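You operate a simulated robot arm through the tools that you are given. There is no shell and no other tool. Be economical: measure what you need, move in short steps, check, and stop when the job is done.

You are at the controls of a simulated two-armed robot. One attempt, no reset.

## Task
Pick up the small onion net with one hand, pass it to the other hand and put it on the left bay of the blue rack.

The check looks at the end state, three seconds after you hand in, the way a careful person would. Anything else that was tipped, shoved, dropped, spilled or broken makes it a failure.

## Robot
Two 7-joint arms with three-finger grippers on one trunk, on a base that drives. Base frame: it is fixed to the floor where the robot stands at the start and does not move with it; the origin is under the middle of the robot, x ahead of it, y to its left, z up. Readings come in cm, rad, newtons and seconds.
The left shoulder is at the start at [2.8, 15.4, 104.1], the right one opposite. With the tool pointing down near the work surface each hand reaches from about 10 to 56 cm from the robot's upright axis, wherever it stands, measured 20 degrees to its own side. Places, roughly: left bay of the blue rack [60, 50, 60]. Payload 2.69 kg a hand.
Tool frame (each hand has its own): the origin (TCP) lies between the finger pads and is the grasp point; the fingertips stand 2.9 cm ahead of it; z points along the fingers, y is the line along which they close. Largest opening 12 cm; the body of the gripper starts 7.8 cm behind the TCP.
Orientation is told as [roll, pitch, yaw] about the base's x, y, z axes, in that order, counted from this pose: with the fingers straight down and closing along the base's y, the tool's x points along the base's -x, its y along +y and its z along -z.

## Interface
- The arms move only by the tool move_arm. It takes "left_moves", "right_moves" or both (then of equal length, played together; a hand with none holds still); each is a list of rows, each an object of numbers (a shift or turn left out is 0, a gripper value left out holds the last): "x", "y", "z": the shift along the tool's x, y, z in cm; "ax", "ay", "az": the turn, a rotation vector about the tool's x, y, z in degrees; "claw": the opening, from 0 (shut) to 1 (fully open). In form: [{"x": .., "y": .., "z": .., "ax": .., "ay": .., "az": .., "claw": ..}, ...]. A call has 1 to 10 rows; each row is the pose to reach, as a shift and turn from the pose commanded when the call began, along the tool's axes at that moment. Rows are played at 5 a second. More than 5 cm and 0.15 rad between two rows, or a gripper value outside its range, and nothing of the call is played. A pose out of reach is approached as far as the arm can. The call stops where the force on the tool passes 40 N (or 10 N more than at its start, if that is more) or the arm is blocked; 0.2 s more then pass. The fingers move at their own pace and stop on an object; they squeeze with about 23 N. The grip force told is the motor's: it shows also when the fingers shut on nothing. Time passes only in rows, and 0.2 s behind the last, so rows that repeat a pose let the fingers close. The reply holds the time, the measured pose of the TCP, the force on the tool along the base axes, the opening and the grip force, in the units named above and with some noise, with the torque about the TCP (base axes, N m) and any sound that the robot's microphone picked up.
- Cameras (640 x 400 px; columns grow to the right, rows downward): "scene" is now at [12.88, 3.18, 121.54]; the picture's right is [0.35, -0.94, 0.00], its down [-0.33, -0.12, -0.93] and it looks along [0.88, 0.33, -0.36] (base axes); focal length 241 px, centre (320, 200). "left" rides on the left gripper at [6.3, 0, -10.4] in its tool frame; the picture's right is [-0.01, 1.00, 0.00], its down [-0.83, 0.00, -0.56] and it looks along [-0.56, 0.00, 0.83] (tool axes); focal length 275 px, centre (320, 200). "right" rides on the right gripper at [6.3, 0, -10.4] in its tool frame; the picture's right is [0.00, 1.00, 0.00], its down [-0.83, 0.00, -0.56] and it looks along [-0.56, 0.00, 0.83] (tool axes); focal length 275 px, centre (320, 200). There is no depth. A picture from a camera that has moved, and an enlarged one, comes with that camera's place and axes in the base frame and with its lens.
- grab_frame(camera): a new picture of that camera. It takes no simulated time.
- slide_trunk(by): slides the trunk up (or, below 0, down) by that many cm; the arms and the scene camera ride with it, the base frame stays. It gives what a move gives, with no picture.
- roll_base(legs): drives the robot by 1 to 6 legs, each [ahead, left, turn to the left] in cm, cm and rad, along the robot's own axes; the way and the turn of a leg run together, so that a leg with both is an arc; at most 150 cm and 3.142 rad a leg. The arms and the cameras ride along, it lands a little off, and it stops where it bumps. It gives what a move gives.
- pan_tilt(pan, tilt): turns the head with the scene camera to pan (to the left, within 1.396 rad either way) and tilt (down, from -0.506 to 1.204), counted from straight ahead of the robot. It gives what a move gives.
- close_up(camera, box): a new picture of the part [left, top, right, bottom] of that camera's present view, enlarged. It takes no simulated time.
- sign_off(): hands the job in; it is judged then, once.

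Go step by step. Nothing tells you exact positions but the pictures and the camera data: compare them with the known pose of the tool, close in by small moves and look again before you grip or let go. The budget is 120 turns and 88 pictures, counting those below and the enlarged ones. Unless the task says otherwise, let go and move clear before handing in, and close with one line.

The tools are called after "Emit:" as name(argument=value, ...) on one line, values as JSON. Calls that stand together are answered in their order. move_arm: Moves the arms, as the interface text tells. Its arguments: {"type":"object","properties":{"left_moves":{"type":"array","items":{"type":"object","properties":{"x":{"type":"number"},"y":{"type":"number"},"z":{"type":"number"},"ax":{"type":"number"},"ay":{"type":"number"},"az":{"type":"number"},"claw":{"type":"number"}}}},"right_moves":{"type":"array","items":{"type":"object","properties":{"x":{"type":"number"},"y":{"type":"number"},"z":{"type":"number"},"ax":{"type":"number"},"ay":{"type":"number"},"az":{"type":"number"},"claw":{"type":"number"}}}}},"required":[]} The other tools are called the same way: slide_trunk (by) slides the trunk up or down; roll_base (legs) drives the base; pan_tilt (pan, tilt) turns the head that bears the scene camera; grab_frame (camera) takes a picture; close_up (camera, box) takes an enlarged picture of a part of a camera's view; sign_off () hands the job in.

At the start:

```text
t: 0.0
left_position: [32.83, 34.2, 99.91]
left_orientation: [-0.002, 0.001, 0.001]
left_ft_force: [0.4, -0.4, -0.3]
left_moment: [0.03, 0.01, -0.04]
left_grip_width: 12.02
left_finger_force: 0.0
right_position: [33.86, 5.48, 100.06]
right_orientation: [-0.001, -0.005, 0.0]
right_ft_force: [-0.4, -0.3, -0.3]
right_moment: [-0.01, 0.03, -0.01]
right_grip_width: 11.98
right_finger_force: 0.0
trunk travel left (down, up): [-40.4, 3.4]
robot x, y, heading: [-0.61, -0.1, 0.001]
head pan, tilt: [0.332, 0.635]
```

scene: 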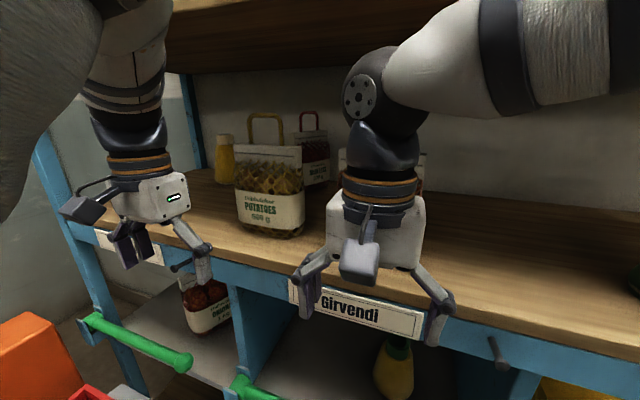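
right: 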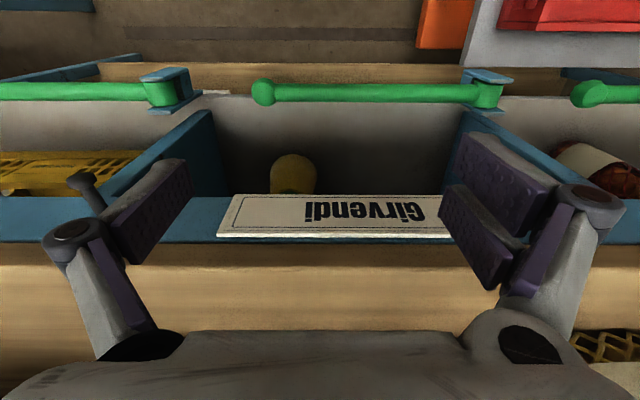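
left: 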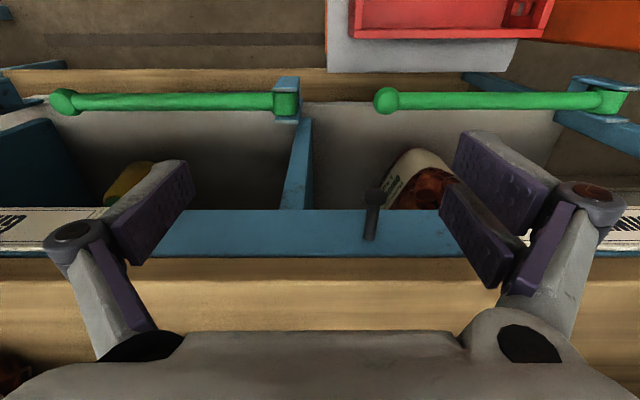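

I see a blue rack with net bags on the top shelf and items in bays below, including reddish nets that may be the onions. I will look closer before moving.

Emit:
close_up(camera="scene", box=[180, 90, 440, 250])

Emit:
close_up(camera="scene", box=[0, 220, 320, 400])

Emit:
pan_tilt(pan=-0.4, tilt=0.75)

Emit:
grab_frame(camera="scene")

Emit:
pan_tilt(pan=0.8, tilt=0.9)

Emit:
grab_frame(camera="scene")

```text
2.46 times, centred on (310, 170) of scene
camera zoom: at [12.88, 3.18, 121.54], right [0.35, -0.94, 0.0], down [-0.33, -0.12, -0.93], along [0.88, 0.33, -0.36], focal length 594 px, centre (345, 274)
```

zoom: 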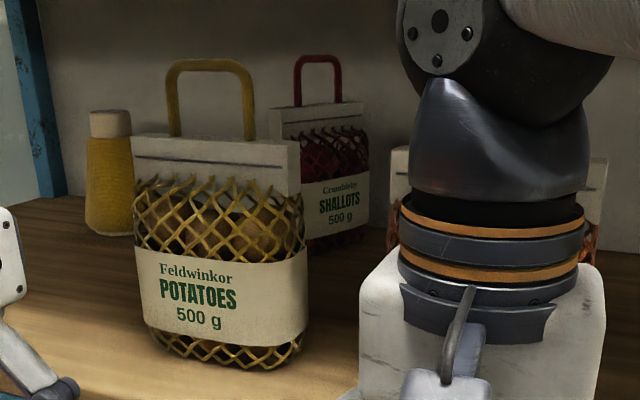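

```text
2.00 times, centred on (160, 310) of scene
camera zoom: at [12.88, 3.18, 121.54], right [0.35, -0.94, 0.0], down [-0.33, -0.12, -0.93], along [0.88, 0.33, -0.36], focal length 482 px, centre (640, -20)
```

zoom: 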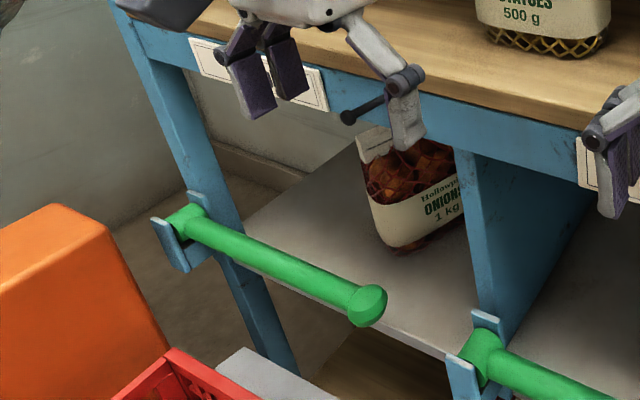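

```text
t: 1.1
left_position: [32.92, 34.23, 99.92]
left_orientation: [-0.002, 0.002, 0.001]
left_ft_force: [-1.1, -1.1, 0.4]
left_moment: [-0.01, 0.01, -0.02]
left_grip_width: 12.02
left_finger_force: 0.0
right_position: [33.82, 5.58, 100.09]
right_orientation: [0.001, -0.002, 0.0]
right_ft_force: [-0.5, -0.5, -0.1]
right_moment: [0.02, -0.02, 0.0]
right_grip_width: 12.01
right_finger_force: 0.0
trunk travel left (down, up): [-40.4, 3.4]
robot x, y, heading: [0.0, 0.22, -0.006]
head pan, tilt: [-0.4, 0.75]
```

```text
82 pictures are left
camera scene: at [12.1, -3.0, 118.5], right [-0.35, -0.94, 0.0], down [-0.61, 0.22, -0.76], along [0.71, -0.26, -0.65], focal length 241 px, centre (320, 200)
```

scene: 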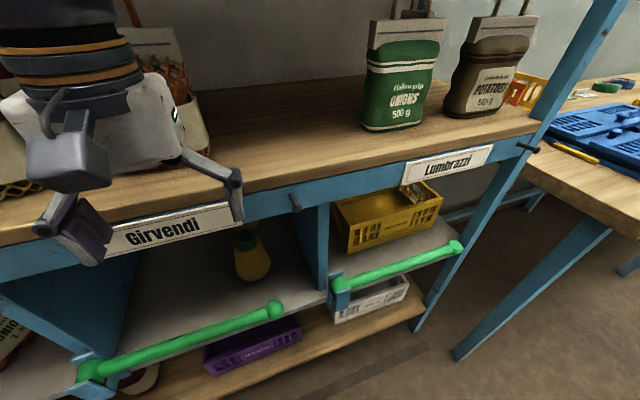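

```text
t: 2.5
left_position: [32.8, 34.24, 99.77]
left_orientation: [-0.005, 0.001, 0.003]
left_ft_force: [0.4, 0.4, -0.3]
left_moment: [-0.01, -0.02, -0.02]
left_grip_width: 12.01
left_finger_force: 0.0
right_position: [33.93, 5.56, 99.92]
right_orientation: [0.001, -0.002, -0.001]
right_ft_force: [0.7, -0.6, 0.7]
right_moment: [-0.01, 0.0, 0.0]
right_grip_width: 12.01
right_finger_force: 0.0
trunk travel left (down, up): [-40.4, 3.4]
robot x, y, heading: [0.03, 0.13, 0.005]
head pan, tilt: [0.799, 0.901]
```

```text
81 pictures are left
camera scene: at [12.26, -0.22, 117.73], right [-0.02, -1.0, 0.0], down [-0.71, 0.01, -0.7], along [0.7, -0.01, -0.71], focal length 241 px, centre (320, 200)
```

scene: 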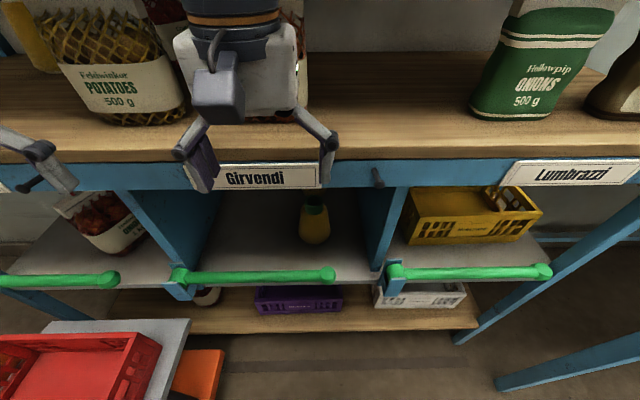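

I see a 1 kg onion net in the left lower bay, a green onion bag at the right, and something netted behind the right hand. I will move the right hand aside for a clear view.

Emit:
move_arm(right_moves=[{"y": -4, "x": 2}, {"y": -8, "x": 4}, {"y": -12, "x": 5}, {"y": -16, "x": 6}, {"y": -20, "x": 6}])

Emit:
pan_tilt(pan=0.15, tilt=0.5)

```text
t: 3.7
left_position: [32.88, 34.17, 99.95]
left_orientation: [-0.001, 0.002, 0.002]
left_ft_force: [-0.2, -0.9, -0.3]
left_moment: [-0.02, -0.02, -0.01]
left_grip_width: 12.01
left_finger_force: 0.0
right_position: [27.95, -14.59, 100.0]
right_orientation: [-0.002, -0.003, 0.0]
right_ft_force: [-0.3, -1.5, 0.6]
right_moment: [-0.02, 0.01, 0.02]
right_grip_width: 12.0
right_finger_force: 0.1
trunk travel left (down, up): [-40.4, 3.4]
robot x, y, heading: [-0.26, 0.1, 0.002]
head pan, tilt: [0.799, 0.901]
```

```text
t: 4.7
left_position: [32.83, 34.27, 99.92]
left_orientation: [-0.004, 0.0, 0.001]
left_ft_force: [0.3, 0.5, 0.3]
left_moment: [-0.02, 0.01, -0.02]
left_grip_width: 12.02
left_finger_force: 0.0
right_position: [27.98, -14.42, 99.93]
right_orientation: [-0.001, -0.003, 0.001]
right_ft_force: [0.1, 0.8, -0.3]
right_moment: [-0.02, 0.01, 0.01]
right_grip_width: 12.0
right_finger_force: 0.1
trunk travel left (down, up): [-40.4, 3.4]
robot x, y, heading: [0.15, -0.08, -0.002]
head pan, tilt: [0.15, 0.499]
```

Now a fresh look at the whole top shelf.

Emit:
grab_frame(camera="scene")

```text
80 pictures are left
camera scene: at [13.07, -0.27, 119.64], right [-0.02, -1.0, 0.0], down [-0.54, 0.01, -0.84], along [0.84, -0.02, -0.54], focal length 241 px, centre (320, 200)
```

scene: 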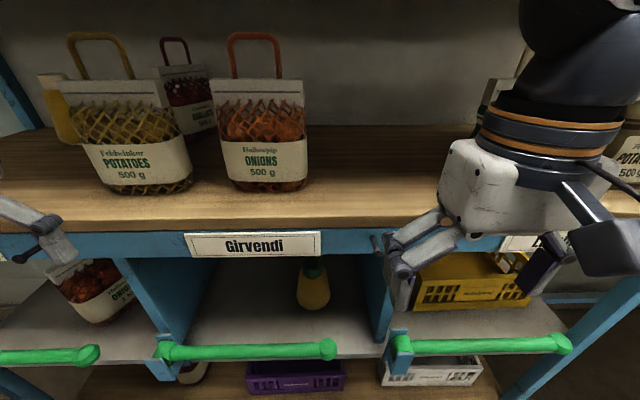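

The target is the "Hollowpip ONIONS 500 g" net with the orange handle on the top shelf. I'll take a settled picture and zoom in to locate it and the left bay.

Emit:
move_arm(left_moves=[{}, {}, {}, {}, {}])

Emit:
grab_frame(camera="scene")

Emit:
close_up(camera="scene", box=[130, 10, 380, 210])

```text
t: 5.9
left_position: [32.85, 34.29, 99.86]
left_orientation: [-0.003, 0.003, 0.001]
left_ft_force: [0.5, -0.7, 0.4]
left_moment: [0.05, 0.0, 0.0]
left_grip_width: 11.98
left_finger_force: 0.1
right_position: [28.06, -14.47, 99.91]
right_orientation: [0.001, -0.005, -0.001]
right_ft_force: [0.6, 0.2, -0.4]
right_moment: [0.02, -0.02, 0.04]
right_grip_width: 12.0
right_finger_force: 0.1
trunk travel left (down, up): [-40.4, 3.4]
robot x, y, heading: [-0.08, 0.17, 0.002]
head pan, tilt: [0.15, 0.499]
```

```text
79 pictures are left
camera scene: at [13.09, -0.27, 119.68], right [-0.02, -1.0, 0.0], down [-0.54, 0.01, -0.84], along [0.84, -0.02, -0.54], focal length 241 px, centre (320, 200)
```

scene: 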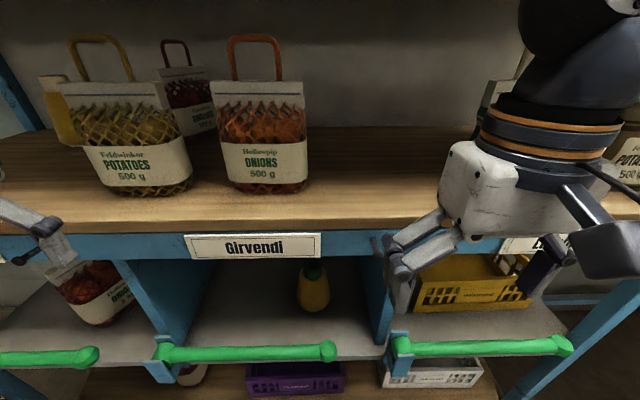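

```text
2.00 times, centred on (255, 110) of scene
camera zoom: at [13.09, -0.27, 119.68], right [-0.02, -1.0, 0.0], down [-0.54, 0.01, -0.84], along [0.84, -0.02, -0.54], focal length 482 px, centre (450, 380)
```

zoom: 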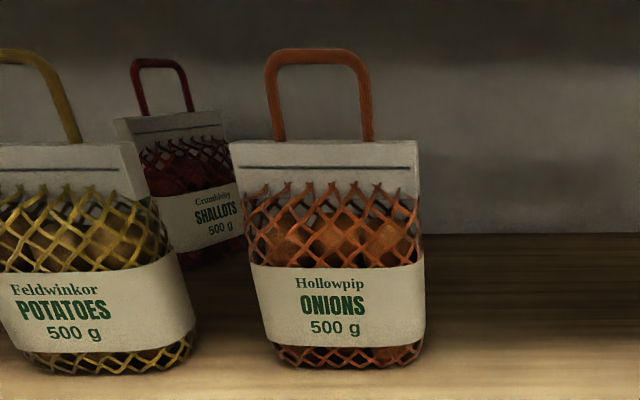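

The onion net stands around y≈8–12 on the top shelf; the left bay is the lower compartment at z≈60. I'll look left to see the bay and what's in front of it.

Emit:
pan_tilt(pan=0.8, tilt=0.8)

Emit:
grab_frame(camera="left")

```text
t: 7.0
left_position: [32.79, 34.23, 99.81]
left_orientation: [-0.004, 0.004, 0.002]
left_ft_force: [0.0, 0.1, -0.6]
left_moment: [0.02, 0.0, 0.01]
left_grip_width: 12.02
left_finger_force: 0.1
right_position: [27.96, -14.45, 100.06]
right_orientation: [-0.001, -0.004, 0.0]
right_ft_force: [-0.1, -0.1, -0.3]
right_moment: [0.0, 0.01, 0.02]
right_grip_width: 12.0
right_finger_force: 0.1
trunk travel left (down, up): [-40.4, 3.4]
robot x, y, heading: [0.35, -0.22, -0.002]
head pan, tilt: [0.799, 0.799]
```

```text
77 pictures are left
camera left: at [26.53, 34.27, 110.43], right [0.0, 1.0, 0.0], down [0.83, 0.0, 0.55], along [0.55, 0.0, -0.83], focal length 275 px, centre (320, 200)
```

left: 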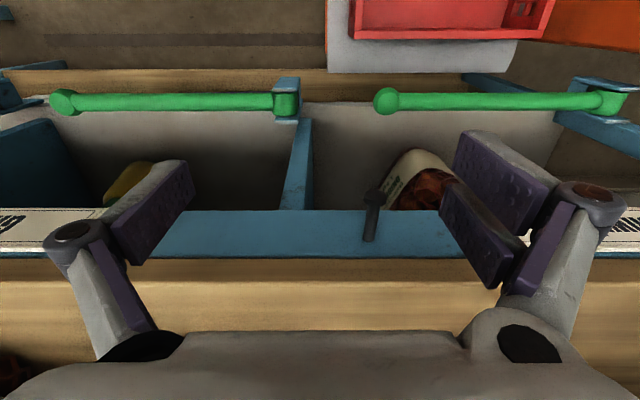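

Emit:
grab_frame(camera="scene")

```text
76 pictures are left
camera scene: at [12.66, -0.27, 118.52], right [-0.02, -1.0, 0.0], down [-0.64, 0.02, -0.77], along [0.76, -0.02, -0.64], focal length 241 px, centre (320, 200)
```

scene: 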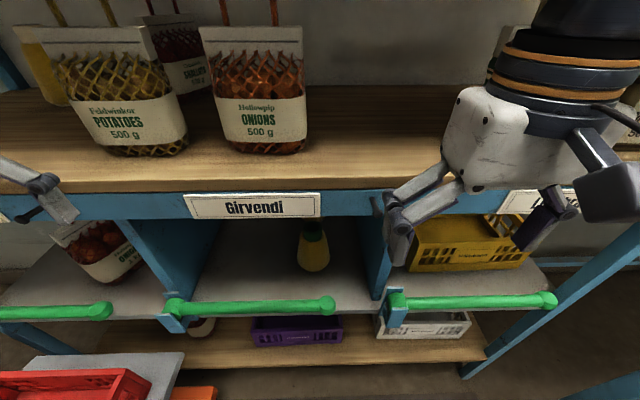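

The head doesn't pan left past straight ahead, so I'll rely on the camera data given. The bag stands with its handle loop facing me, so I'll turn the right hand to point forward and view it from its wrist camera.

Emit:
move_arm(right_moves=[{"x": -0.2, "y": 1.2, "z": -1.4, "ay": -8.5}, {"x": -0.4, "y": 2.4, "z": -2.8, "ay": -17}, {"x": -0.6, "y": 3.6, "z": -4.2, "ay": -25.5}, {"x": -0.8, "y": 4.8, "z": -5.6, "ay": -34}, {"x": -1, "y": 6, "z": -7, "ay": -42.5}, {"x": -1.2, "y": 7.2, "z": -8.4, "ay": -51}, {"x": -1.4, "y": 8.4, "z": -9.8, "ay": -59.5}, {"x": -1.6, "y": 9.6, "z": -11.2, "ay": -68}, {"x": -1.8, "y": 10.8, "z": -12.6, "ay": -76.5}, {"x": -2, "y": 12.4, "z": -14, "ay": -85}])

Emit:
grab_frame(camera="right")

Emit:
grab_frame(camera="scene")

```text
t: 8.3
left_position: [32.81, 34.49, 99.92]
left_orientation: [-0.013, 0.002, 0.007]
left_ft_force: [0.4, 0.1, -0.5]
left_moment: [0.0, -0.02, 0.01]
left_grip_width: 11.96
left_finger_force: 0.0
right_position: [31.8, -12.63, 106.86]
right_orientation: [0.103, -0.753, -0.271]
right_ft_force: [-0.1, -0.1, 0.9]
right_moment: [0.03, 0.0, -0.02]
right_grip_width: 12.0
right_finger_force: 0.0
trunk travel left (down, up): [-40.4, 3.4]
robot x, y, heading: [0.13, 0.31, -0.001]
head pan, tilt: [0.799, 0.799]
stopped in row 6 (right hand): the arm was blocked; the commanded pose is now the measured one
```

```text
75 pictures are left
camera right: at [20.14, -10.66, 110.05], right [0.2, 0.98, 0.07], down [0.21, -0.11, 0.97], along [0.96, -0.18, -0.22], focal length 275 px, centre (320, 200)
```

right: 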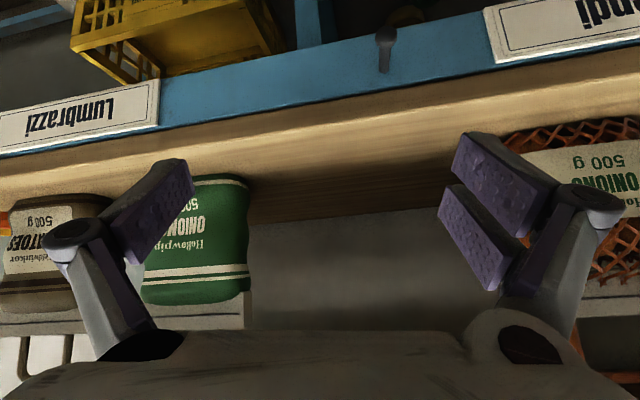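

```text
74 pictures are left
camera scene: at [12.54, -0.06, 118.48], right [0.0, -1.0, 0.0], down [-0.65, 0.0, -0.76], along [0.76, 0.0, -0.65], focal length 241 px, centre (320, 200)
```

scene: 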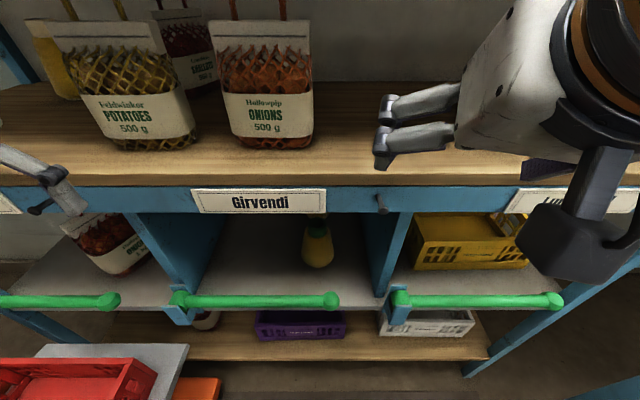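

The right arm ran into its limit when folded near the body. I'll back the base off a little to give the arms room.

Emit:
roll_base(legs=[[-18, 0, 0]])

Emit:
move_arm(right_moves=[{"z": 4}, {"z": 8}, {"z": 12}])

Emit:
grab_frame(camera="scene")

```text
t: 9.9
left_position: [14.88, 34.45, 99.82]
left_orientation: [-0.013, 0.0, 0.006]
left_ft_force: [-0.7, 0.1, 0.2]
left_moment: [-0.03, -0.03, -0.02]
left_grip_width: 11.99
left_finger_force: 0.1
right_position: [13.81, -12.79, 106.72]
right_orientation: [0.101, -0.751, -0.269]
right_ft_force: [0.1, -0.6, -0.3]
right_moment: [-0.01, -0.01, -0.03]
right_grip_width: 12.0
right_finger_force: 0.0
trunk travel left (down, up): [-40.4, 3.4]
robot x, y, heading: [-17.99, -0.2, -0.005]
head pan, tilt: [0.799, 0.799]
```

```text
t: 10.7
left_position: [14.95, 34.43, 99.53]
left_orientation: [-0.016, 0.002, 0.008]
left_ft_force: [1.4, -0.2, 0.2]
left_moment: [0.01, -0.01, -0.03]
left_grip_width: 12.03
left_finger_force: 0.0
right_position: [22.26, -13.65, 97.93]
right_orientation: [0.103, -0.751, -0.27]
right_ft_force: [-0.3, -1.2, -0.4]
right_moment: [0.0, 0.01, 0.0]
right_grip_width: 11.97
right_finger_force: 0.1
trunk travel left (down, up): [-40.4, 3.4]
robot x, y, heading: [-18.14, -0.35, 0.001]
head pan, tilt: [0.799, 0.799]
```

```text
73 pictures are left
camera scene: at [-5.34, 0.0, 118.24], right [0.0, -1.0, 0.0], down [-0.67, 0.0, -0.74], along [0.74, 0.0, -0.67], focal length 241 px, centre (320, 200)
```

scene: 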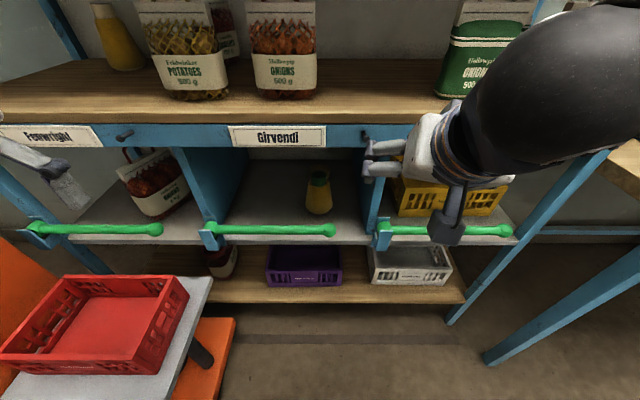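

I've triangulated: shelf top z≈99, onion net centred around (51, 8), header top z≈115, handle bar z≈120; left bay floor z≈60 behind a rail at x≈37.5, y 44–74. Now I turn the right hand to point forward with fingers closing vertically, in front of the shelf.

Emit:
move_arm(right_moves=[{"x": -2.2, "y": 1.66, "z": -1.1, "ax": 2.28, "ay": -3.38, "az": -7.15}, {"x": -4.4, "y": 3.3, "z": -2.2, "ax": 4.57, "ay": -6.77, "az": -14.3}, {"x": -6.6, "y": 5, "z": -3.3, "ax": 6.85, "ay": -10.15, "az": -21.5}, {"x": -8.8, "y": 6.6, "z": -4.4, "ax": 9.14, "ay": -13.5, "az": -28.6}, {"x": -11, "y": 8.3, "z": -5.5, "ax": 11.4, "ay": -16.9, "az": -35.8}, {"x": -13.2, "y": 10, "z": -6.6, "ax": 13.7, "ay": -20.3, "az": -42.9}, {"x": -15.5, "y": 11.65, "z": -7.65, "ax": 16, "ay": -23.7, "az": -50.1}])

```text
t: 12.3
left_position: [15.05, 34.38, 99.84]
left_orientation: [-0.014, 0.001, 0.007]
left_ft_force: [-0.6, -0.4, 0.0]
left_moment: [-0.02, 0.0, 0.0]
left_grip_width: 12.0
left_finger_force: 0.1
right_position: [30.15, -4.76, 114.95]
right_orientation: [-1.13, -0.665, 1.041]
right_ft_force: [0.0, 0.8, -0.5]
right_moment: [0.03, 0.04, -0.02]
right_grip_width: 12.0
right_finger_force: 0.0
trunk travel left (down, up): [-40.4, 3.4]
robot x, y, heading: [-17.96, -0.12, -0.001]
head pan, tilt: [0.799, 0.799]
```

That worked cleanly. I'll finish the turn.

Emit:
move_arm(right_moves=[{"ax": 2.28, "ay": -3.38, "az": -7.15}, {"ax": 4.57, "ay": -6.77, "az": -14.3}, {"ax": 6.85, "ay": -10.15, "az": -21.5}, {"ax": 9.14, "ay": -13.5, "az": -28.6}, {"ax": 11.4, "ay": -16.9, "az": -35.8}, {"ax": 13.7, "ay": -20.3, "az": -42.9}])

Emit:
grab_frame(camera="right")

Emit:
grab_frame(camera="scene")

```text
t: 13.7
left_position: [14.99, 34.35, 99.89]
left_orientation: [-0.015, 0.003, 0.005]
left_ft_force: [0.5, -0.2, 0.8]
left_moment: [-0.02, -0.03, -0.02]
left_grip_width: 11.96
left_finger_force: 0.0
right_position: [30.08, -4.67, 115.01]
right_orientation: [-1.57, 0.002, 1.568]
right_ft_force: [0.3, -0.9, 0.2]
right_moment: [-0.01, -0.02, -0.01]
right_grip_width: 12.0
right_finger_force: 0.0
trunk travel left (down, up): [-40.4, 3.4]
robot x, y, heading: [-18.22, 0.0, 0.002]
head pan, tilt: [0.799, 0.799]
```

```text
72 pictures are left
camera right: at [19.56, -11.05, 115.01], right [0.0, -0.01, -1.0], down [-0.55, 0.83, -0.01], along [0.83, 0.55, 0.0], focal length 275 px, centre (320, 200)
```

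right: 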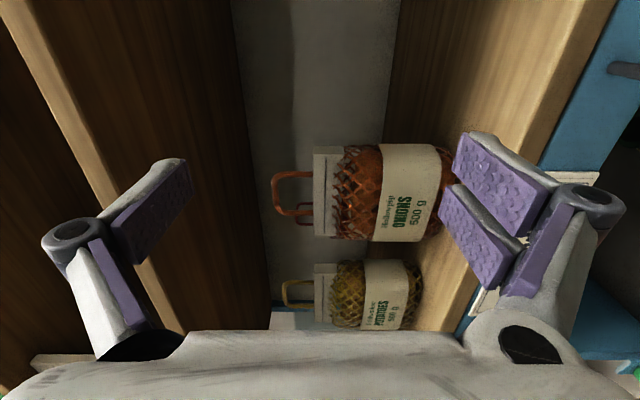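

```text
71 pictures are left
camera scene: at [-5.44, -0.08, 118.19], right [0.0, -1.0, 0.0], down [-0.67, 0.0, -0.74], along [0.74, 0.0, -0.67], focal length 241 px, centre (320, 200)
```

scene: 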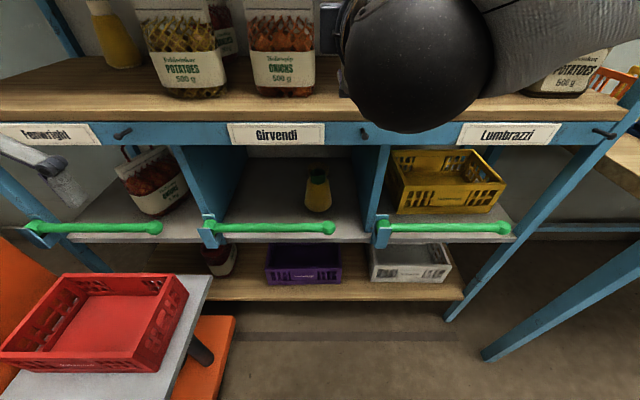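

The hand is aimed forward. Let me zoom on the bag handle to refine its position.

Emit:
close_up(camera="right", box=[250, 130, 450, 255])

Emit:
pan_tilt(pan=0.2, tilt=0.3)

Emit:
grab_frame(camera="scene")

```text
3.20 times, centred on (350, 192) of right
camera zoom: at [19.56, -11.05, 115.01], right [0.0, -0.01, -1.0], down [-0.55, 0.83, -0.01], along [0.83, 0.55, 0.0], focal length 881 px, centre (224, 224)
```

zoom: 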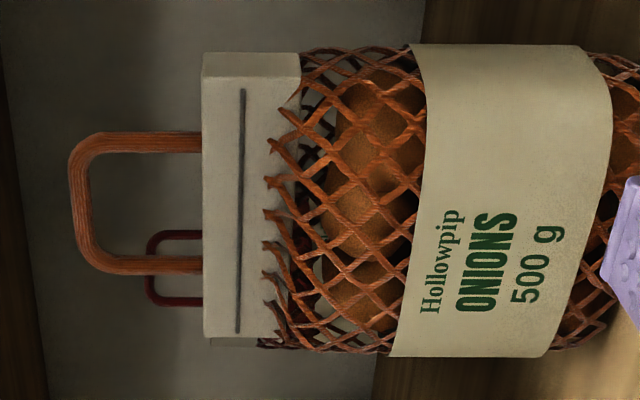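

```text
t: 14.7
left_position: [14.95, 34.29, 99.86]
left_orientation: [-0.011, 0.002, 0.004]
left_ft_force: [-0.3, -0.1, 0.5]
left_moment: [-0.01, 0.01, 0.02]
left_grip_width: 12.0
left_finger_force: 0.2
right_position: [30.09, -4.69, 114.99]
right_orientation: [-1.569, 0.0, 1.567]
right_ft_force: [0.2, 0.7, -0.4]
right_moment: [-0.01, 0.01, -0.03]
right_grip_width: 12.01
right_finger_force: 0.0
trunk travel left (down, up): [-40.4, 3.4]
robot x, y, heading: [-17.98, -0.04, -0.004]
head pan, tilt: [0.201, 0.3]
```

```text
69 pictures are left
camera scene: at [-4.61, 1.8, 122.13], right [0.2, -0.98, 0.0], down [-0.29, -0.06, -0.96], along [0.94, 0.19, -0.3], focal length 241 px, centre (320, 200)
```

scene: 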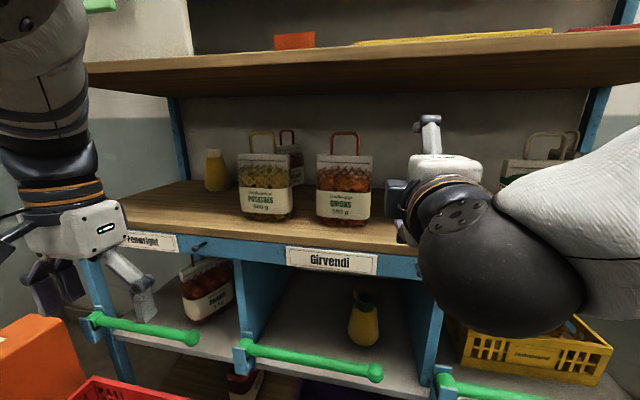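

The handle bar is estimated at (48.3, 7.2, 120.6), with the upper shelf's underside near z 132. I'll line up in front of the loop with fingers partly closed and look.

Emit:
move_arm(right_moves=[{"x": -3, "y": -1.5, "z": 0, "claw": 0.37}, {"x": -6, "y": -3, "z": 2}, {"x": -9, "y": -4.5, "z": 5}, {"x": -11.9, "y": -5.8, "z": 8}])

Emit:
grab_frame(camera="right")

Emit:
grab_frame(camera="scene")

```text
t: 15.7
left_position: [14.93, 34.39, 99.7]
left_orientation: [-0.012, 0.002, 0.005]
left_ft_force: [-0.3, 0.0, 0.4]
left_moment: [-0.02, 0.02, -0.03]
left_grip_width: 11.99
left_finger_force: 0.1
right_position: [38.06, 7.33, 120.75]
right_orientation: [-1.57, 0.003, 1.567]
right_ft_force: [0.1, 0.0, 0.1]
right_moment: [0.01, 0.01, -0.02]
right_grip_width: 4.43
right_finger_force: 0.1
trunk travel left (down, up): [-40.4, 3.4]
robot x, y, heading: [-17.89, 0.07, -0.001]
head pan, tilt: [0.201, 0.3]
```

```text
68 pictures are left
camera right: at [27.61, 0.99, 120.8], right [0.0, -0.01, -1.0], down [-0.55, 0.83, 0.0], along [0.83, 0.55, -0.01], focal length 275 px, centre (320, 200)
```

right: 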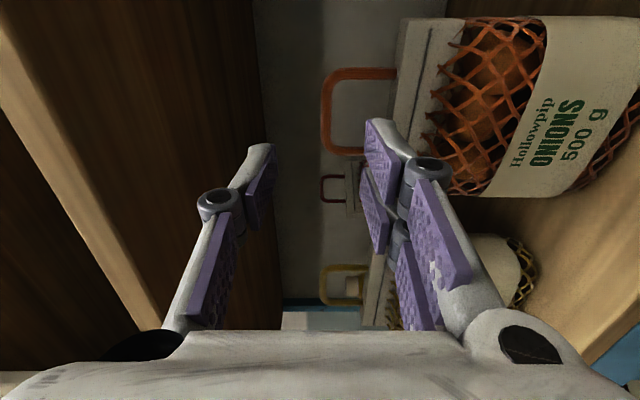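

```text
67 pictures are left
camera scene: at [-4.58, 1.87, 122.13], right [0.2, -0.98, 0.0], down [-0.29, -0.06, -0.96], along [0.94, 0.19, -0.3], focal length 241 px, centre (320, 200)
```

scene: 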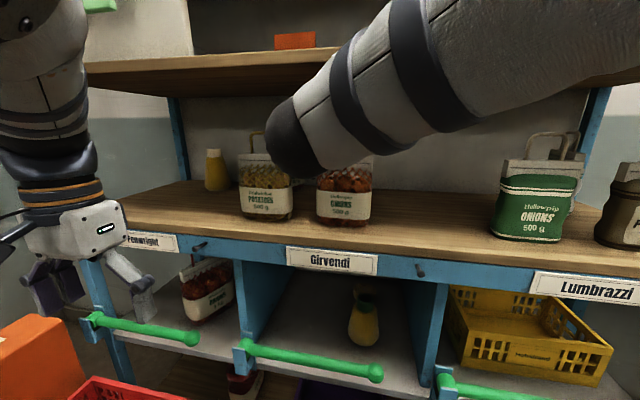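

Refined bar position: about (48, 6.8, 120.2). I'll advance partway and check before enclosing the bar.

Emit:
move_arm(right_moves=[{"x": 0.3, "y": 0.3, "z": 2}, {"x": 0.5, "y": 0.4, "z": 4}, {"x": 0.5, "y": 0.4, "z": 6}])

Emit:
grab_frame(camera="right")

```text
t: 16.5
left_position: [14.97, 34.39, 99.73]
left_orientation: [-0.013, 0.001, 0.005]
left_ft_force: [0.3, -0.3, 0.0]
left_moment: [0.0, 0.01, -0.02]
left_grip_width: 12.01
left_finger_force: 0.0
right_position: [44.12, 6.62, 120.33]
right_orientation: [-1.569, 0.001, 1.567]
right_ft_force: [0.0, 0.9, 0.1]
right_moment: [0.02, -0.01, 0.02]
right_grip_width: 4.43
right_finger_force: 0.1
trunk travel left (down, up): [-40.4, 3.4]
robot x, y, heading: [-17.72, 0.07, -0.0]
head pan, tilt: [0.201, 0.3]
```

```text
66 pictures are left
camera right: at [33.67, 0.36, 120.35], right [0.0, -0.01, -1.0], down [-0.55, 0.83, 0.0], along [0.83, 0.55, 0.0], focal length 275 px, centre (320, 200)
```

right: 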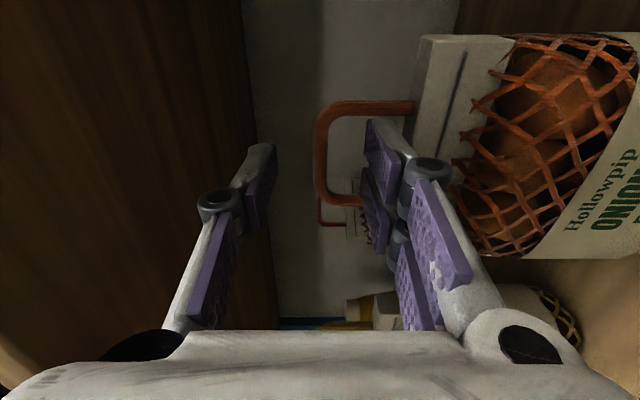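

The loop is centred on the fingers, but the lower knuckle would come close to the header, so I'll narrow the opening to 2.4 cm before going further.

Emit:
move_arm(right_moves=[{"y": -0.2, "claw": 0.2}, {"y": -0.2}, {"y": -0.2}])

Emit:
grab_frame(camera="right")

```text
t: 17.3
left_position: [14.88, 34.43, 99.81]
left_orientation: [-0.012, 0.003, 0.006]
left_ft_force: [0.7, -0.2, -0.2]
left_moment: [0.0, -0.02, 0.0]
left_grip_width: 11.98
left_finger_force: 0.1
right_position: [44.15, 6.81, 120.52]
right_orientation: [-1.57, 0.002, 1.569]
right_ft_force: [-0.3, 0.5, -0.2]
right_moment: [0.0, -0.02, -0.01]
right_grip_width: 2.42
right_finger_force: 0.0
trunk travel left (down, up): [-40.4, 3.4]
robot x, y, heading: [-18.25, -0.22, -0.001]
head pan, tilt: [0.201, 0.3]
```

```text
65 pictures are left
camera right: at [33.6, 0.34, 120.57], right [0.0, -0.01, -1.0], down [-0.55, 0.83, 0.0], along [0.83, 0.55, 0.0], focal length 275 px, centre (320, 200)
```

right: 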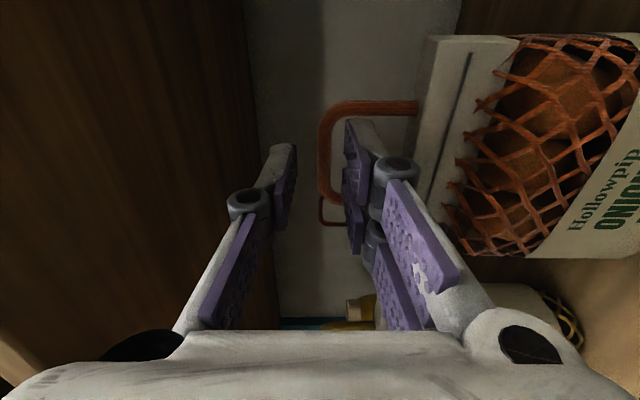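

Well centred. Advancing in small steps so the bar is between the pads.

Emit:
move_arm(right_moves=[{"z": 1}, {"z": 2}, {"z": 2.6}])

Emit:
grab_frame(camera="right")

```text
t: 18.1
left_position: [14.91, 34.39, 99.76]
left_orientation: [-0.014, 0.0, 0.005]
left_ft_force: [-0.7, -0.5, -0.1]
left_moment: [0.03, 0.03, -0.05]
left_grip_width: 12.01
left_finger_force: 0.0
right_position: [46.73, 6.65, 120.48]
right_orientation: [-1.568, 0.002, 1.569]
right_ft_force: [-0.1, 0.6, 0.8]
right_moment: [-0.01, -0.03, 0.02]
right_grip_width: 2.37
right_finger_force: 0.1
trunk travel left (down, up): [-40.4, 3.4]
robot x, y, heading: [-17.77, 0.39, 0.003]
head pan, tilt: [0.201, 0.3]
```

```text
64 pictures are left
camera right: at [36.19, 0.33, 120.56], right [0.0, -0.01, -1.0], down [-0.55, 0.83, 0.0], along [0.83, 0.55, 0.0], focal length 275 px, centre (320, 200)
```

right: 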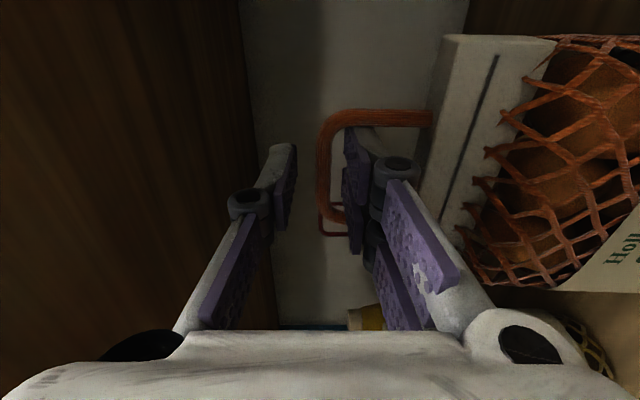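

The bar lies between the pads about 1 cm ahead of the TCP. Closing now.

Emit:
move_arm(right_moves=[{"claw": 0}, {"claw": 0}, {"claw": 0}])

Emit:
grab_frame(camera="right")

```text
t: 18.9
left_position: [14.99, 34.41, 99.8]
left_orientation: [-0.013, 0.003, 0.005]
left_ft_force: [-0.1, 0.0, -0.2]
left_moment: [-0.02, -0.01, -0.03]
left_grip_width: 12.0
left_finger_force: 0.0
right_position: [46.8, 6.7, 120.29]
right_orientation: [-1.568, 0.002, 1.569]
right_ft_force: [-0.1, 0.2, -0.3]
right_moment: [-0.01, 0.07, 0.0]
right_grip_width: 0.75
right_finger_force: 22.6
trunk travel left (down, up): [-40.4, 3.4]
robot x, y, heading: [-17.89, -0.03, -0.003]
head pan, tilt: [0.201, 0.3]
```

```text
63 pictures are left
camera right: at [36.23, 0.32, 120.51], right [0.0, -0.01, -1.0], down [-0.55, 0.83, 0.0], along [0.83, 0.55, -0.01], focal length 275 px, centre (320, 200)
```

right: 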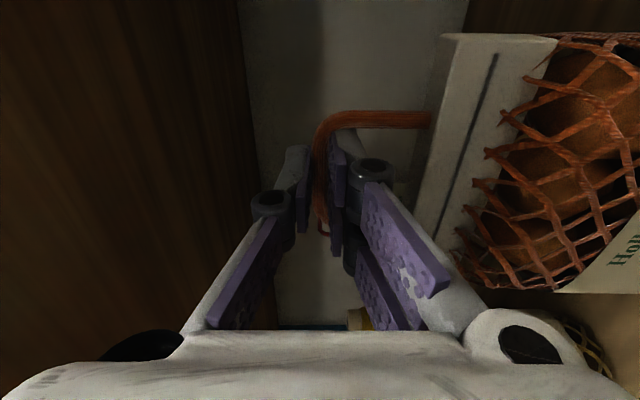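

Gripped on the bar (0.75 cm). Lifting 2 cm first.

Emit:
move_arm(right_moves=[{"y": -0.5}, {"y": -1}, {"y": -1.5}, {"y": -2}, {"y": -2}])

Emit:
grab_frame(camera="right")

```text
t: 20.1
left_position: [14.9, 34.25, 99.76]
left_orientation: [-0.012, 0.001, 0.006]
left_ft_force: [0.2, -0.3, 0.5]
left_moment: [0.02, 0.02, -0.02]
left_grip_width: 12.0
left_finger_force: 0.1
right_position: [46.83, 6.6, 122.56]
right_orientation: [-1.568, 0.002, 1.569]
right_ft_force: [0.5, 0.4, -4.7]
right_moment: [-0.03, 0.06, -0.02]
right_grip_width: 0.72
right_finger_force: 22.9
trunk travel left (down, up): [-40.4, 3.4]
robot x, y, heading: [-17.93, -0.03, -0.007]
head pan, tilt: [0.201, 0.3]
```

```text
62 pictures are left
camera right: at [36.22, 0.34, 122.54], right [0.0, -0.01, -1.0], down [-0.55, 0.83, 0.0], along [0.83, 0.55, 0.0], focal length 275 px, centre (320, 200)
```

right: 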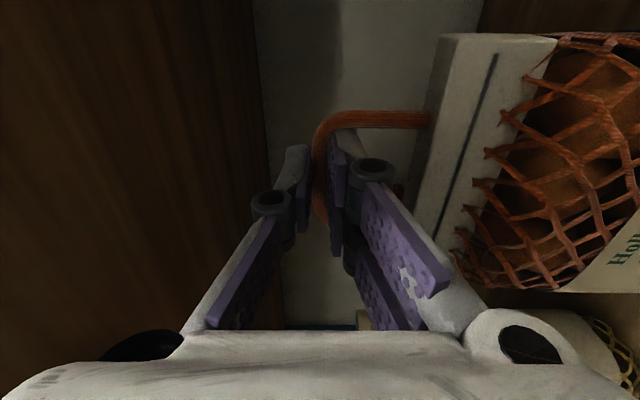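

The bag is lifted (≈0.5 kg). Retreating slowly straight back off the shelf.

Emit:
move_arm(right_moves=[{"z": -1}, {"z": -3}, {"z": -5}, {"z": -7}, {"z": -9}, {"z": -11}, {"z": -13}, {"z": -15}, {"z": -16.5}, {"z": -17}])

Emit:
grab_frame(camera="right")

Emit:
grab_frame(camera="scene")

```text
t: 22.3
left_position: [15.03, 34.37, 99.68]
left_orientation: [-0.011, 0.002, 0.006]
left_ft_force: [-0.3, -0.3, 0.9]
left_moment: [0.0, -0.01, -0.02]
left_grip_width: 12.0
left_finger_force: 0.1
right_position: [29.65, 6.68, 122.56]
right_orientation: [-1.568, 0.002, 1.571]
right_ft_force: [0.5, 0.1, -5.7]
right_moment: [-0.04, 0.06, 0.0]
right_grip_width: 0.73
right_finger_force: 23.1
trunk travel left (down, up): [-40.4, 3.4]
robot x, y, heading: [-17.73, -0.12, -0.002]
head pan, tilt: [0.201, 0.3]
```

```text
61 pictures are left
camera right: at [19.18, 0.32, 122.58], right [0.0, -0.01, -1.0], down [-0.55, 0.83, 0.0], along [0.83, 0.55, 0.0], focal length 275 px, centre (320, 200)
```

right: 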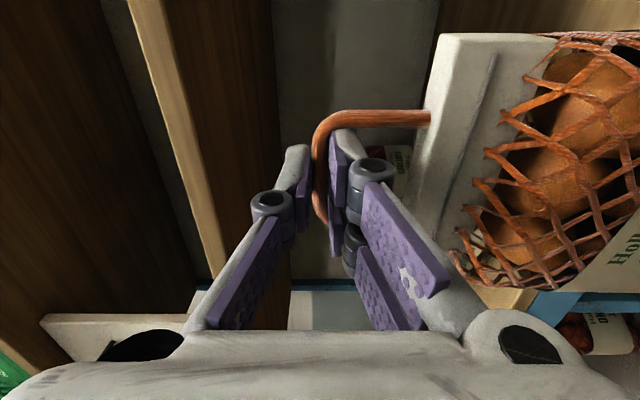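

```text
60 pictures are left
camera scene: at [-4.59, 1.8, 122.14], right [0.2, -0.98, 0.0], down [-0.29, -0.06, -0.96], along [0.94, 0.19, -0.3], focal length 241 px, centre (320, 200)
```

scene: 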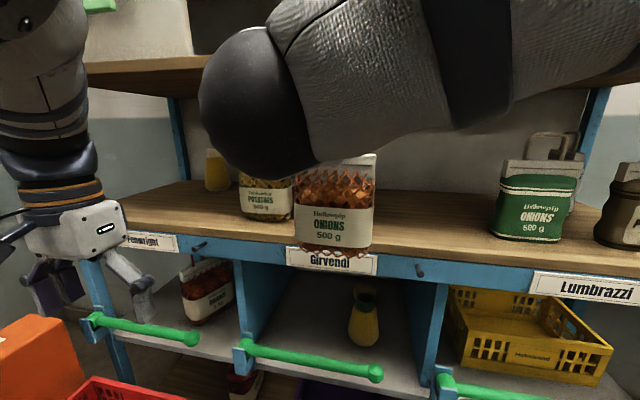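

The bag hangs freely in front of the rack. I'll lower it 8 cm for the handover and start turning the left hand to point right (toward the bag's edge), camera on top.

Emit:
move_arm(right_moves=[{"y": 1}, {"y": 2}, {"y": 3}, {"y": 4}, {"y": 5}, {"y": 6}, {"y": 7}, {"y": 8}], left_moves=[{"x": -2, "z": -1, "ax": 4.62, "ay": 4.62, "az": -4.62, "claw": 0.4}, {"x": -4, "z": -2, "ax": 9.24, "ay": 9.24, "az": -9.24}, {"x": -6, "z": -3, "ax": 13.86, "ay": 13.86, "az": -13.86}, {"x": -8, "z": -4, "ax": 18.48, "ay": 18.48, "az": -18.48}, {"x": -10, "z": -5, "ax": 23.1, "ay": 23.1, "az": -23.1}, {"x": -12, "z": -6, "ax": 27.72, "ay": 27.72, "az": -27.72}, {"x": -14, "z": -7, "ax": 32.34, "ay": 32.34, "az": -32.34}, {"x": -16, "z": -7.7, "ax": 36.96, "ay": 36.96, "az": -36.96}])

Emit:
grab_frame(camera="scene")

```text
t: 24.1
left_position: [22.41, 34.31, 102.58]
left_orientation: [-0.45, 0.653, 0.43]
left_ft_force: [0.1, -0.2, 0.6]
left_moment: [0.03, 0.0, 0.0]
left_grip_width: 4.78
left_finger_force: 0.0
left hand out of reach, approached as far as the arm can: row 5, 6, 7, 8
right_position: [29.84, 6.68, 114.47]
right_orientation: [-1.571, -0.001, 1.566]
right_ft_force: [0.1, -0.2, -4.9]
right_moment: [-0.02, 0.07, 0.03]
right_grip_width: 0.73
right_finger_force: 22.4
trunk travel left (down, up): [-40.4, 3.4]
robot x, y, heading: [-17.96, 0.11, 0.001]
head pan, tilt: [0.201, 0.3]
```

```text
59 pictures are left
camera scene: at [-4.5, 1.69, 122.12], right [0.2, -0.98, 0.0], down [-0.29, -0.06, -0.95], along [0.94, 0.19, -0.3], focal length 241 px, centre (320, 200)
```

scene: 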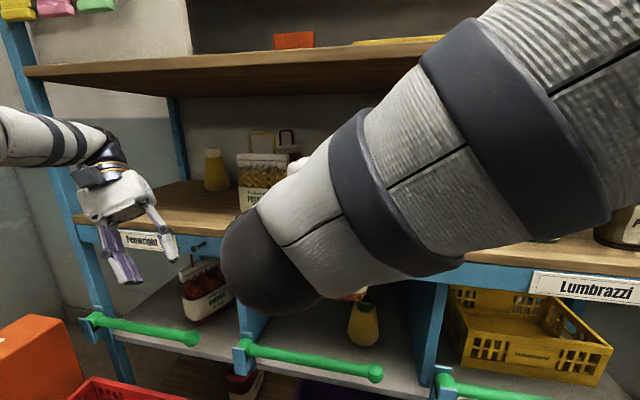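

The camera-on-top pose is out of the left arm's reach. I'll undo that turn and instead use a pose with the camera below, with the two hands meeting at 45° each.

Emit:
move_arm(left_moves=[{"ax": -4.6, "ay": -4.6, "az": 4.6}, {"ax": -9.2, "ay": -9.2, "az": 9.2}, {"ax": -13.8, "ay": -13.8, "az": 13.8}, {"ax": -18.4, "ay": -18.4, "az": 18.4}, {"ax": -23, "ay": -23, "az": 23}, {"ax": -27.6, "ay": -27.6, "az": 27.6}, {"ax": -32, "ay": -32, "az": 32}])

```text
t: 25.7
left_position: [22.33, 34.21, 102.76]
left_orientation: [-0.004, -0.023, 0.002]
left_ft_force: [1.0, 1.0, -0.5]
left_moment: [-0.02, 0.01, 0.03]
left_grip_width: 4.79
left_finger_force: 0.0
right_position: [29.79, 6.59, 114.54]
right_orientation: [-1.567, 0.0, 1.567]
right_ft_force: [0.6, -0.8, -5.3]
right_moment: [-0.02, 0.08, 0.02]
right_grip_width: 0.74
right_finger_force: 23.4
trunk travel left (down, up): [-40.4, 3.4]
robot x, y, heading: [-17.51, -0.1, -0.005]
head pan, tilt: [0.201, 0.3]
```

Back to neutral. Now the left hand pitches forward and yaws toward the bag at a stand-off.

Emit:
move_arm(left_moves=[{"x": 0.4, "y": -0.4, "z": -0.5, "ax": 2.93, "ay": -7.08, "az": 2.93}, {"x": 0.8, "y": -0.8, "z": -1, "ax": 5.87, "ay": -14.15, "az": 5.87}, {"x": 1.2, "y": -1.2, "z": -1.5, "ax": 8.8, "ay": -21.2, "az": 8.8}, {"x": 1.6, "y": -1.6, "z": -2, "ax": 11.7, "ay": -28.3, "az": 11.7}, {"x": 2, "y": -2, "z": -2.5, "ax": 14.7, "ay": -35.4, "az": 14.7}, {"x": 2.4, "y": -2.4, "z": -3, "ax": 17.6, "ay": -42.5, "az": 17.6}, {"x": 2.8, "y": -2.8, "z": -3.5, "ax": 20.5, "ay": -49.5, "az": 20.5}, {"x": 3.2, "y": -3.2, "z": -4, "ax": 23.5, "ay": -56.6, "az": 23.5}, {"x": 3.6, "y": -3.6, "z": -4.4, "ax": 26.4, "ay": -63.7, "az": 26.4}, {"x": 4, "y": -4, "z": -4.8, "ax": 29.3, "ay": -70.8, "az": 29.3}])

```text
t: 27.9
left_position: [18.37, 30.35, 107.49]
left_orientation: [-0.331, -1.327, -0.35]
left_ft_force: [0.0, -0.4, -0.4]
left_moment: [0.01, -0.04, 0.0]
left_grip_width: 4.79
left_finger_force: 0.1
right_position: [29.74, 6.71, 114.51]
right_orientation: [-1.569, 0.003, 1.569]
right_ft_force: [-0.6, 0.9, -5.8]
right_moment: [-0.03, 0.11, -0.01]
right_grip_width: 0.71
right_finger_force: 23.4
trunk travel left (down, up): [-40.4, 3.4]
robot x, y, heading: [-17.85, -0.17, -0.001]
head pan, tilt: [0.201, 0.3]
```

Reached well. Finishing that turn while the right hand yaws 45° to present the bag's edge.

Emit:
move_arm(left_moves=[{"ax": 1, "ay": -2.35, "az": 1}, {"ax": 2, "ay": -4.7, "az": 2}, {"ax": 3, "ay": -7, "az": 3}, {"ax": 4, "ay": -9.4, "az": 4}, {"ax": 5, "ay": -11.8, "az": 5}, {"ax": 5.9, "ay": -14.1, "az": 5.9}], right_moves=[{"ay": -7.5}, {"ay": -15}, {"ay": -22.5}, {"ay": -30}, {"ay": -37.5}, {"ay": -45}])

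Emit:
grab_frame(camera="left")

Emit:
grab_frame(camera="scene")

```text
t: 29.3
left_position: [18.28, 30.29, 107.48]
left_orientation: [2.612, -1.548, 2.884]
left_ft_force: [0.3, -0.8, -0.5]
left_moment: [-0.01, -0.02, -0.02]
left_grip_width: 4.79
left_finger_force: 0.0
right_position: [29.71, 6.67, 114.61]
right_orientation: [-1.57, 0.001, 2.356]
right_ft_force: [-1.2, 0.1, -5.4]
right_moment: [-0.1, 0.05, -0.01]
right_grip_width: 0.71
right_finger_force: 22.8
trunk travel left (down, up): [-40.4, 3.4]
robot x, y, heading: [-17.81, -0.15, -0.002]
head pan, tilt: [0.201, 0.3]
```

```text
58 pictures are left
camera left: at [10.99, 37.6, 101.05], right [0.71, 0.71, 0.02], down [-0.41, 0.39, 0.82], along [0.57, -0.59, 0.57], focal length 275 px, centre (320, 200)
```

left: 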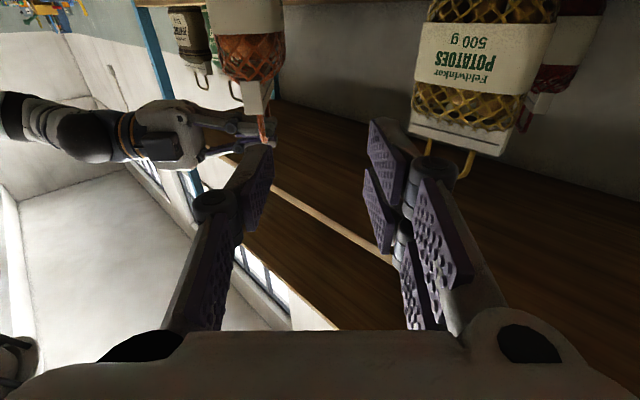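

```text
57 pictures are left
camera scene: at [-4.62, 1.82, 122.14], right [0.2, -0.98, 0.0], down [-0.29, -0.06, -0.96], along [0.94, 0.19, -0.3], focal length 241 px, centre (320, 200)
```

scene: 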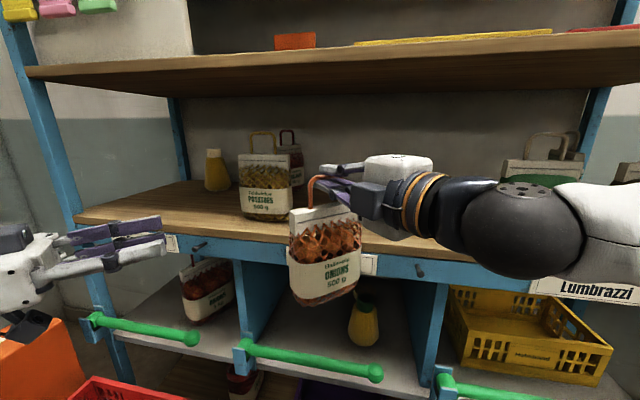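

Both poses work; the header's near edge is about where I predicted. I'll shift the left hand sideways to line up with the header plane and look.

Emit:
move_arm(left_moves=[{"y": -3.5}, {"y": -7}])

Emit:
grab_frame(camera="left")

Emit:
close_up(camera="scene", box=[120, 140, 400, 315])

```text
t: 29.9
left_position: [13.42, 25.21, 106.88]
left_orientation: [2.597, -1.548, 2.901]
left_ft_force: [-0.3, 0.4, -0.3]
left_moment: [0.0, 0.0, 0.01]
left_grip_width: 4.82
left_finger_force: 0.1
left hand out of reach, approached as far as the arm can: row 2
right_position: [29.75, 6.65, 114.57]
right_orientation: [-1.57, -0.001, 2.353]
right_ft_force: [0.3, -0.2, -5.4]
right_moment: [-0.03, 0.04, 0.01]
right_grip_width: 0.72
right_finger_force: 22.8
trunk travel left (down, up): [-40.4, 3.4]
robot x, y, heading: [-18.05, -0.08, -0.003]
head pan, tilt: [0.201, 0.3]
```

```text
56 pictures are left
camera left: at [6.07, 32.51, 100.55], right [0.71, 0.71, 0.02], down [-0.41, 0.39, 0.82], along [0.57, -0.59, 0.57], focal length 275 px, centre (320, 200)
```

left: 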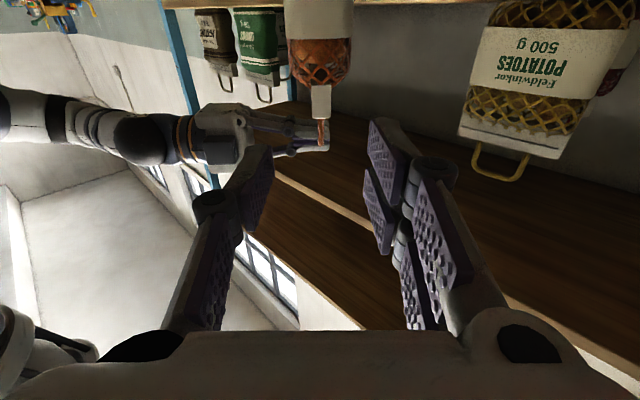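

```text
2.29 times, centred on (260, 228) of scene
camera zoom: at [-4.59, 1.79, 122.14], right [0.2, -0.98, 0.0], down [-0.29, -0.06, -0.96], along [0.94, 0.19, -0.3], focal length 551 px, centre (457, 137)
```

zoom: 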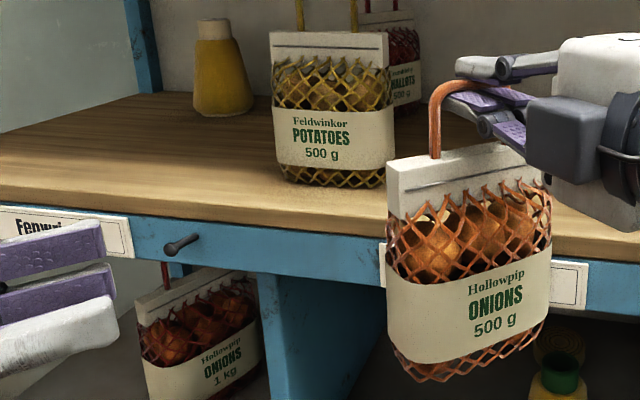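

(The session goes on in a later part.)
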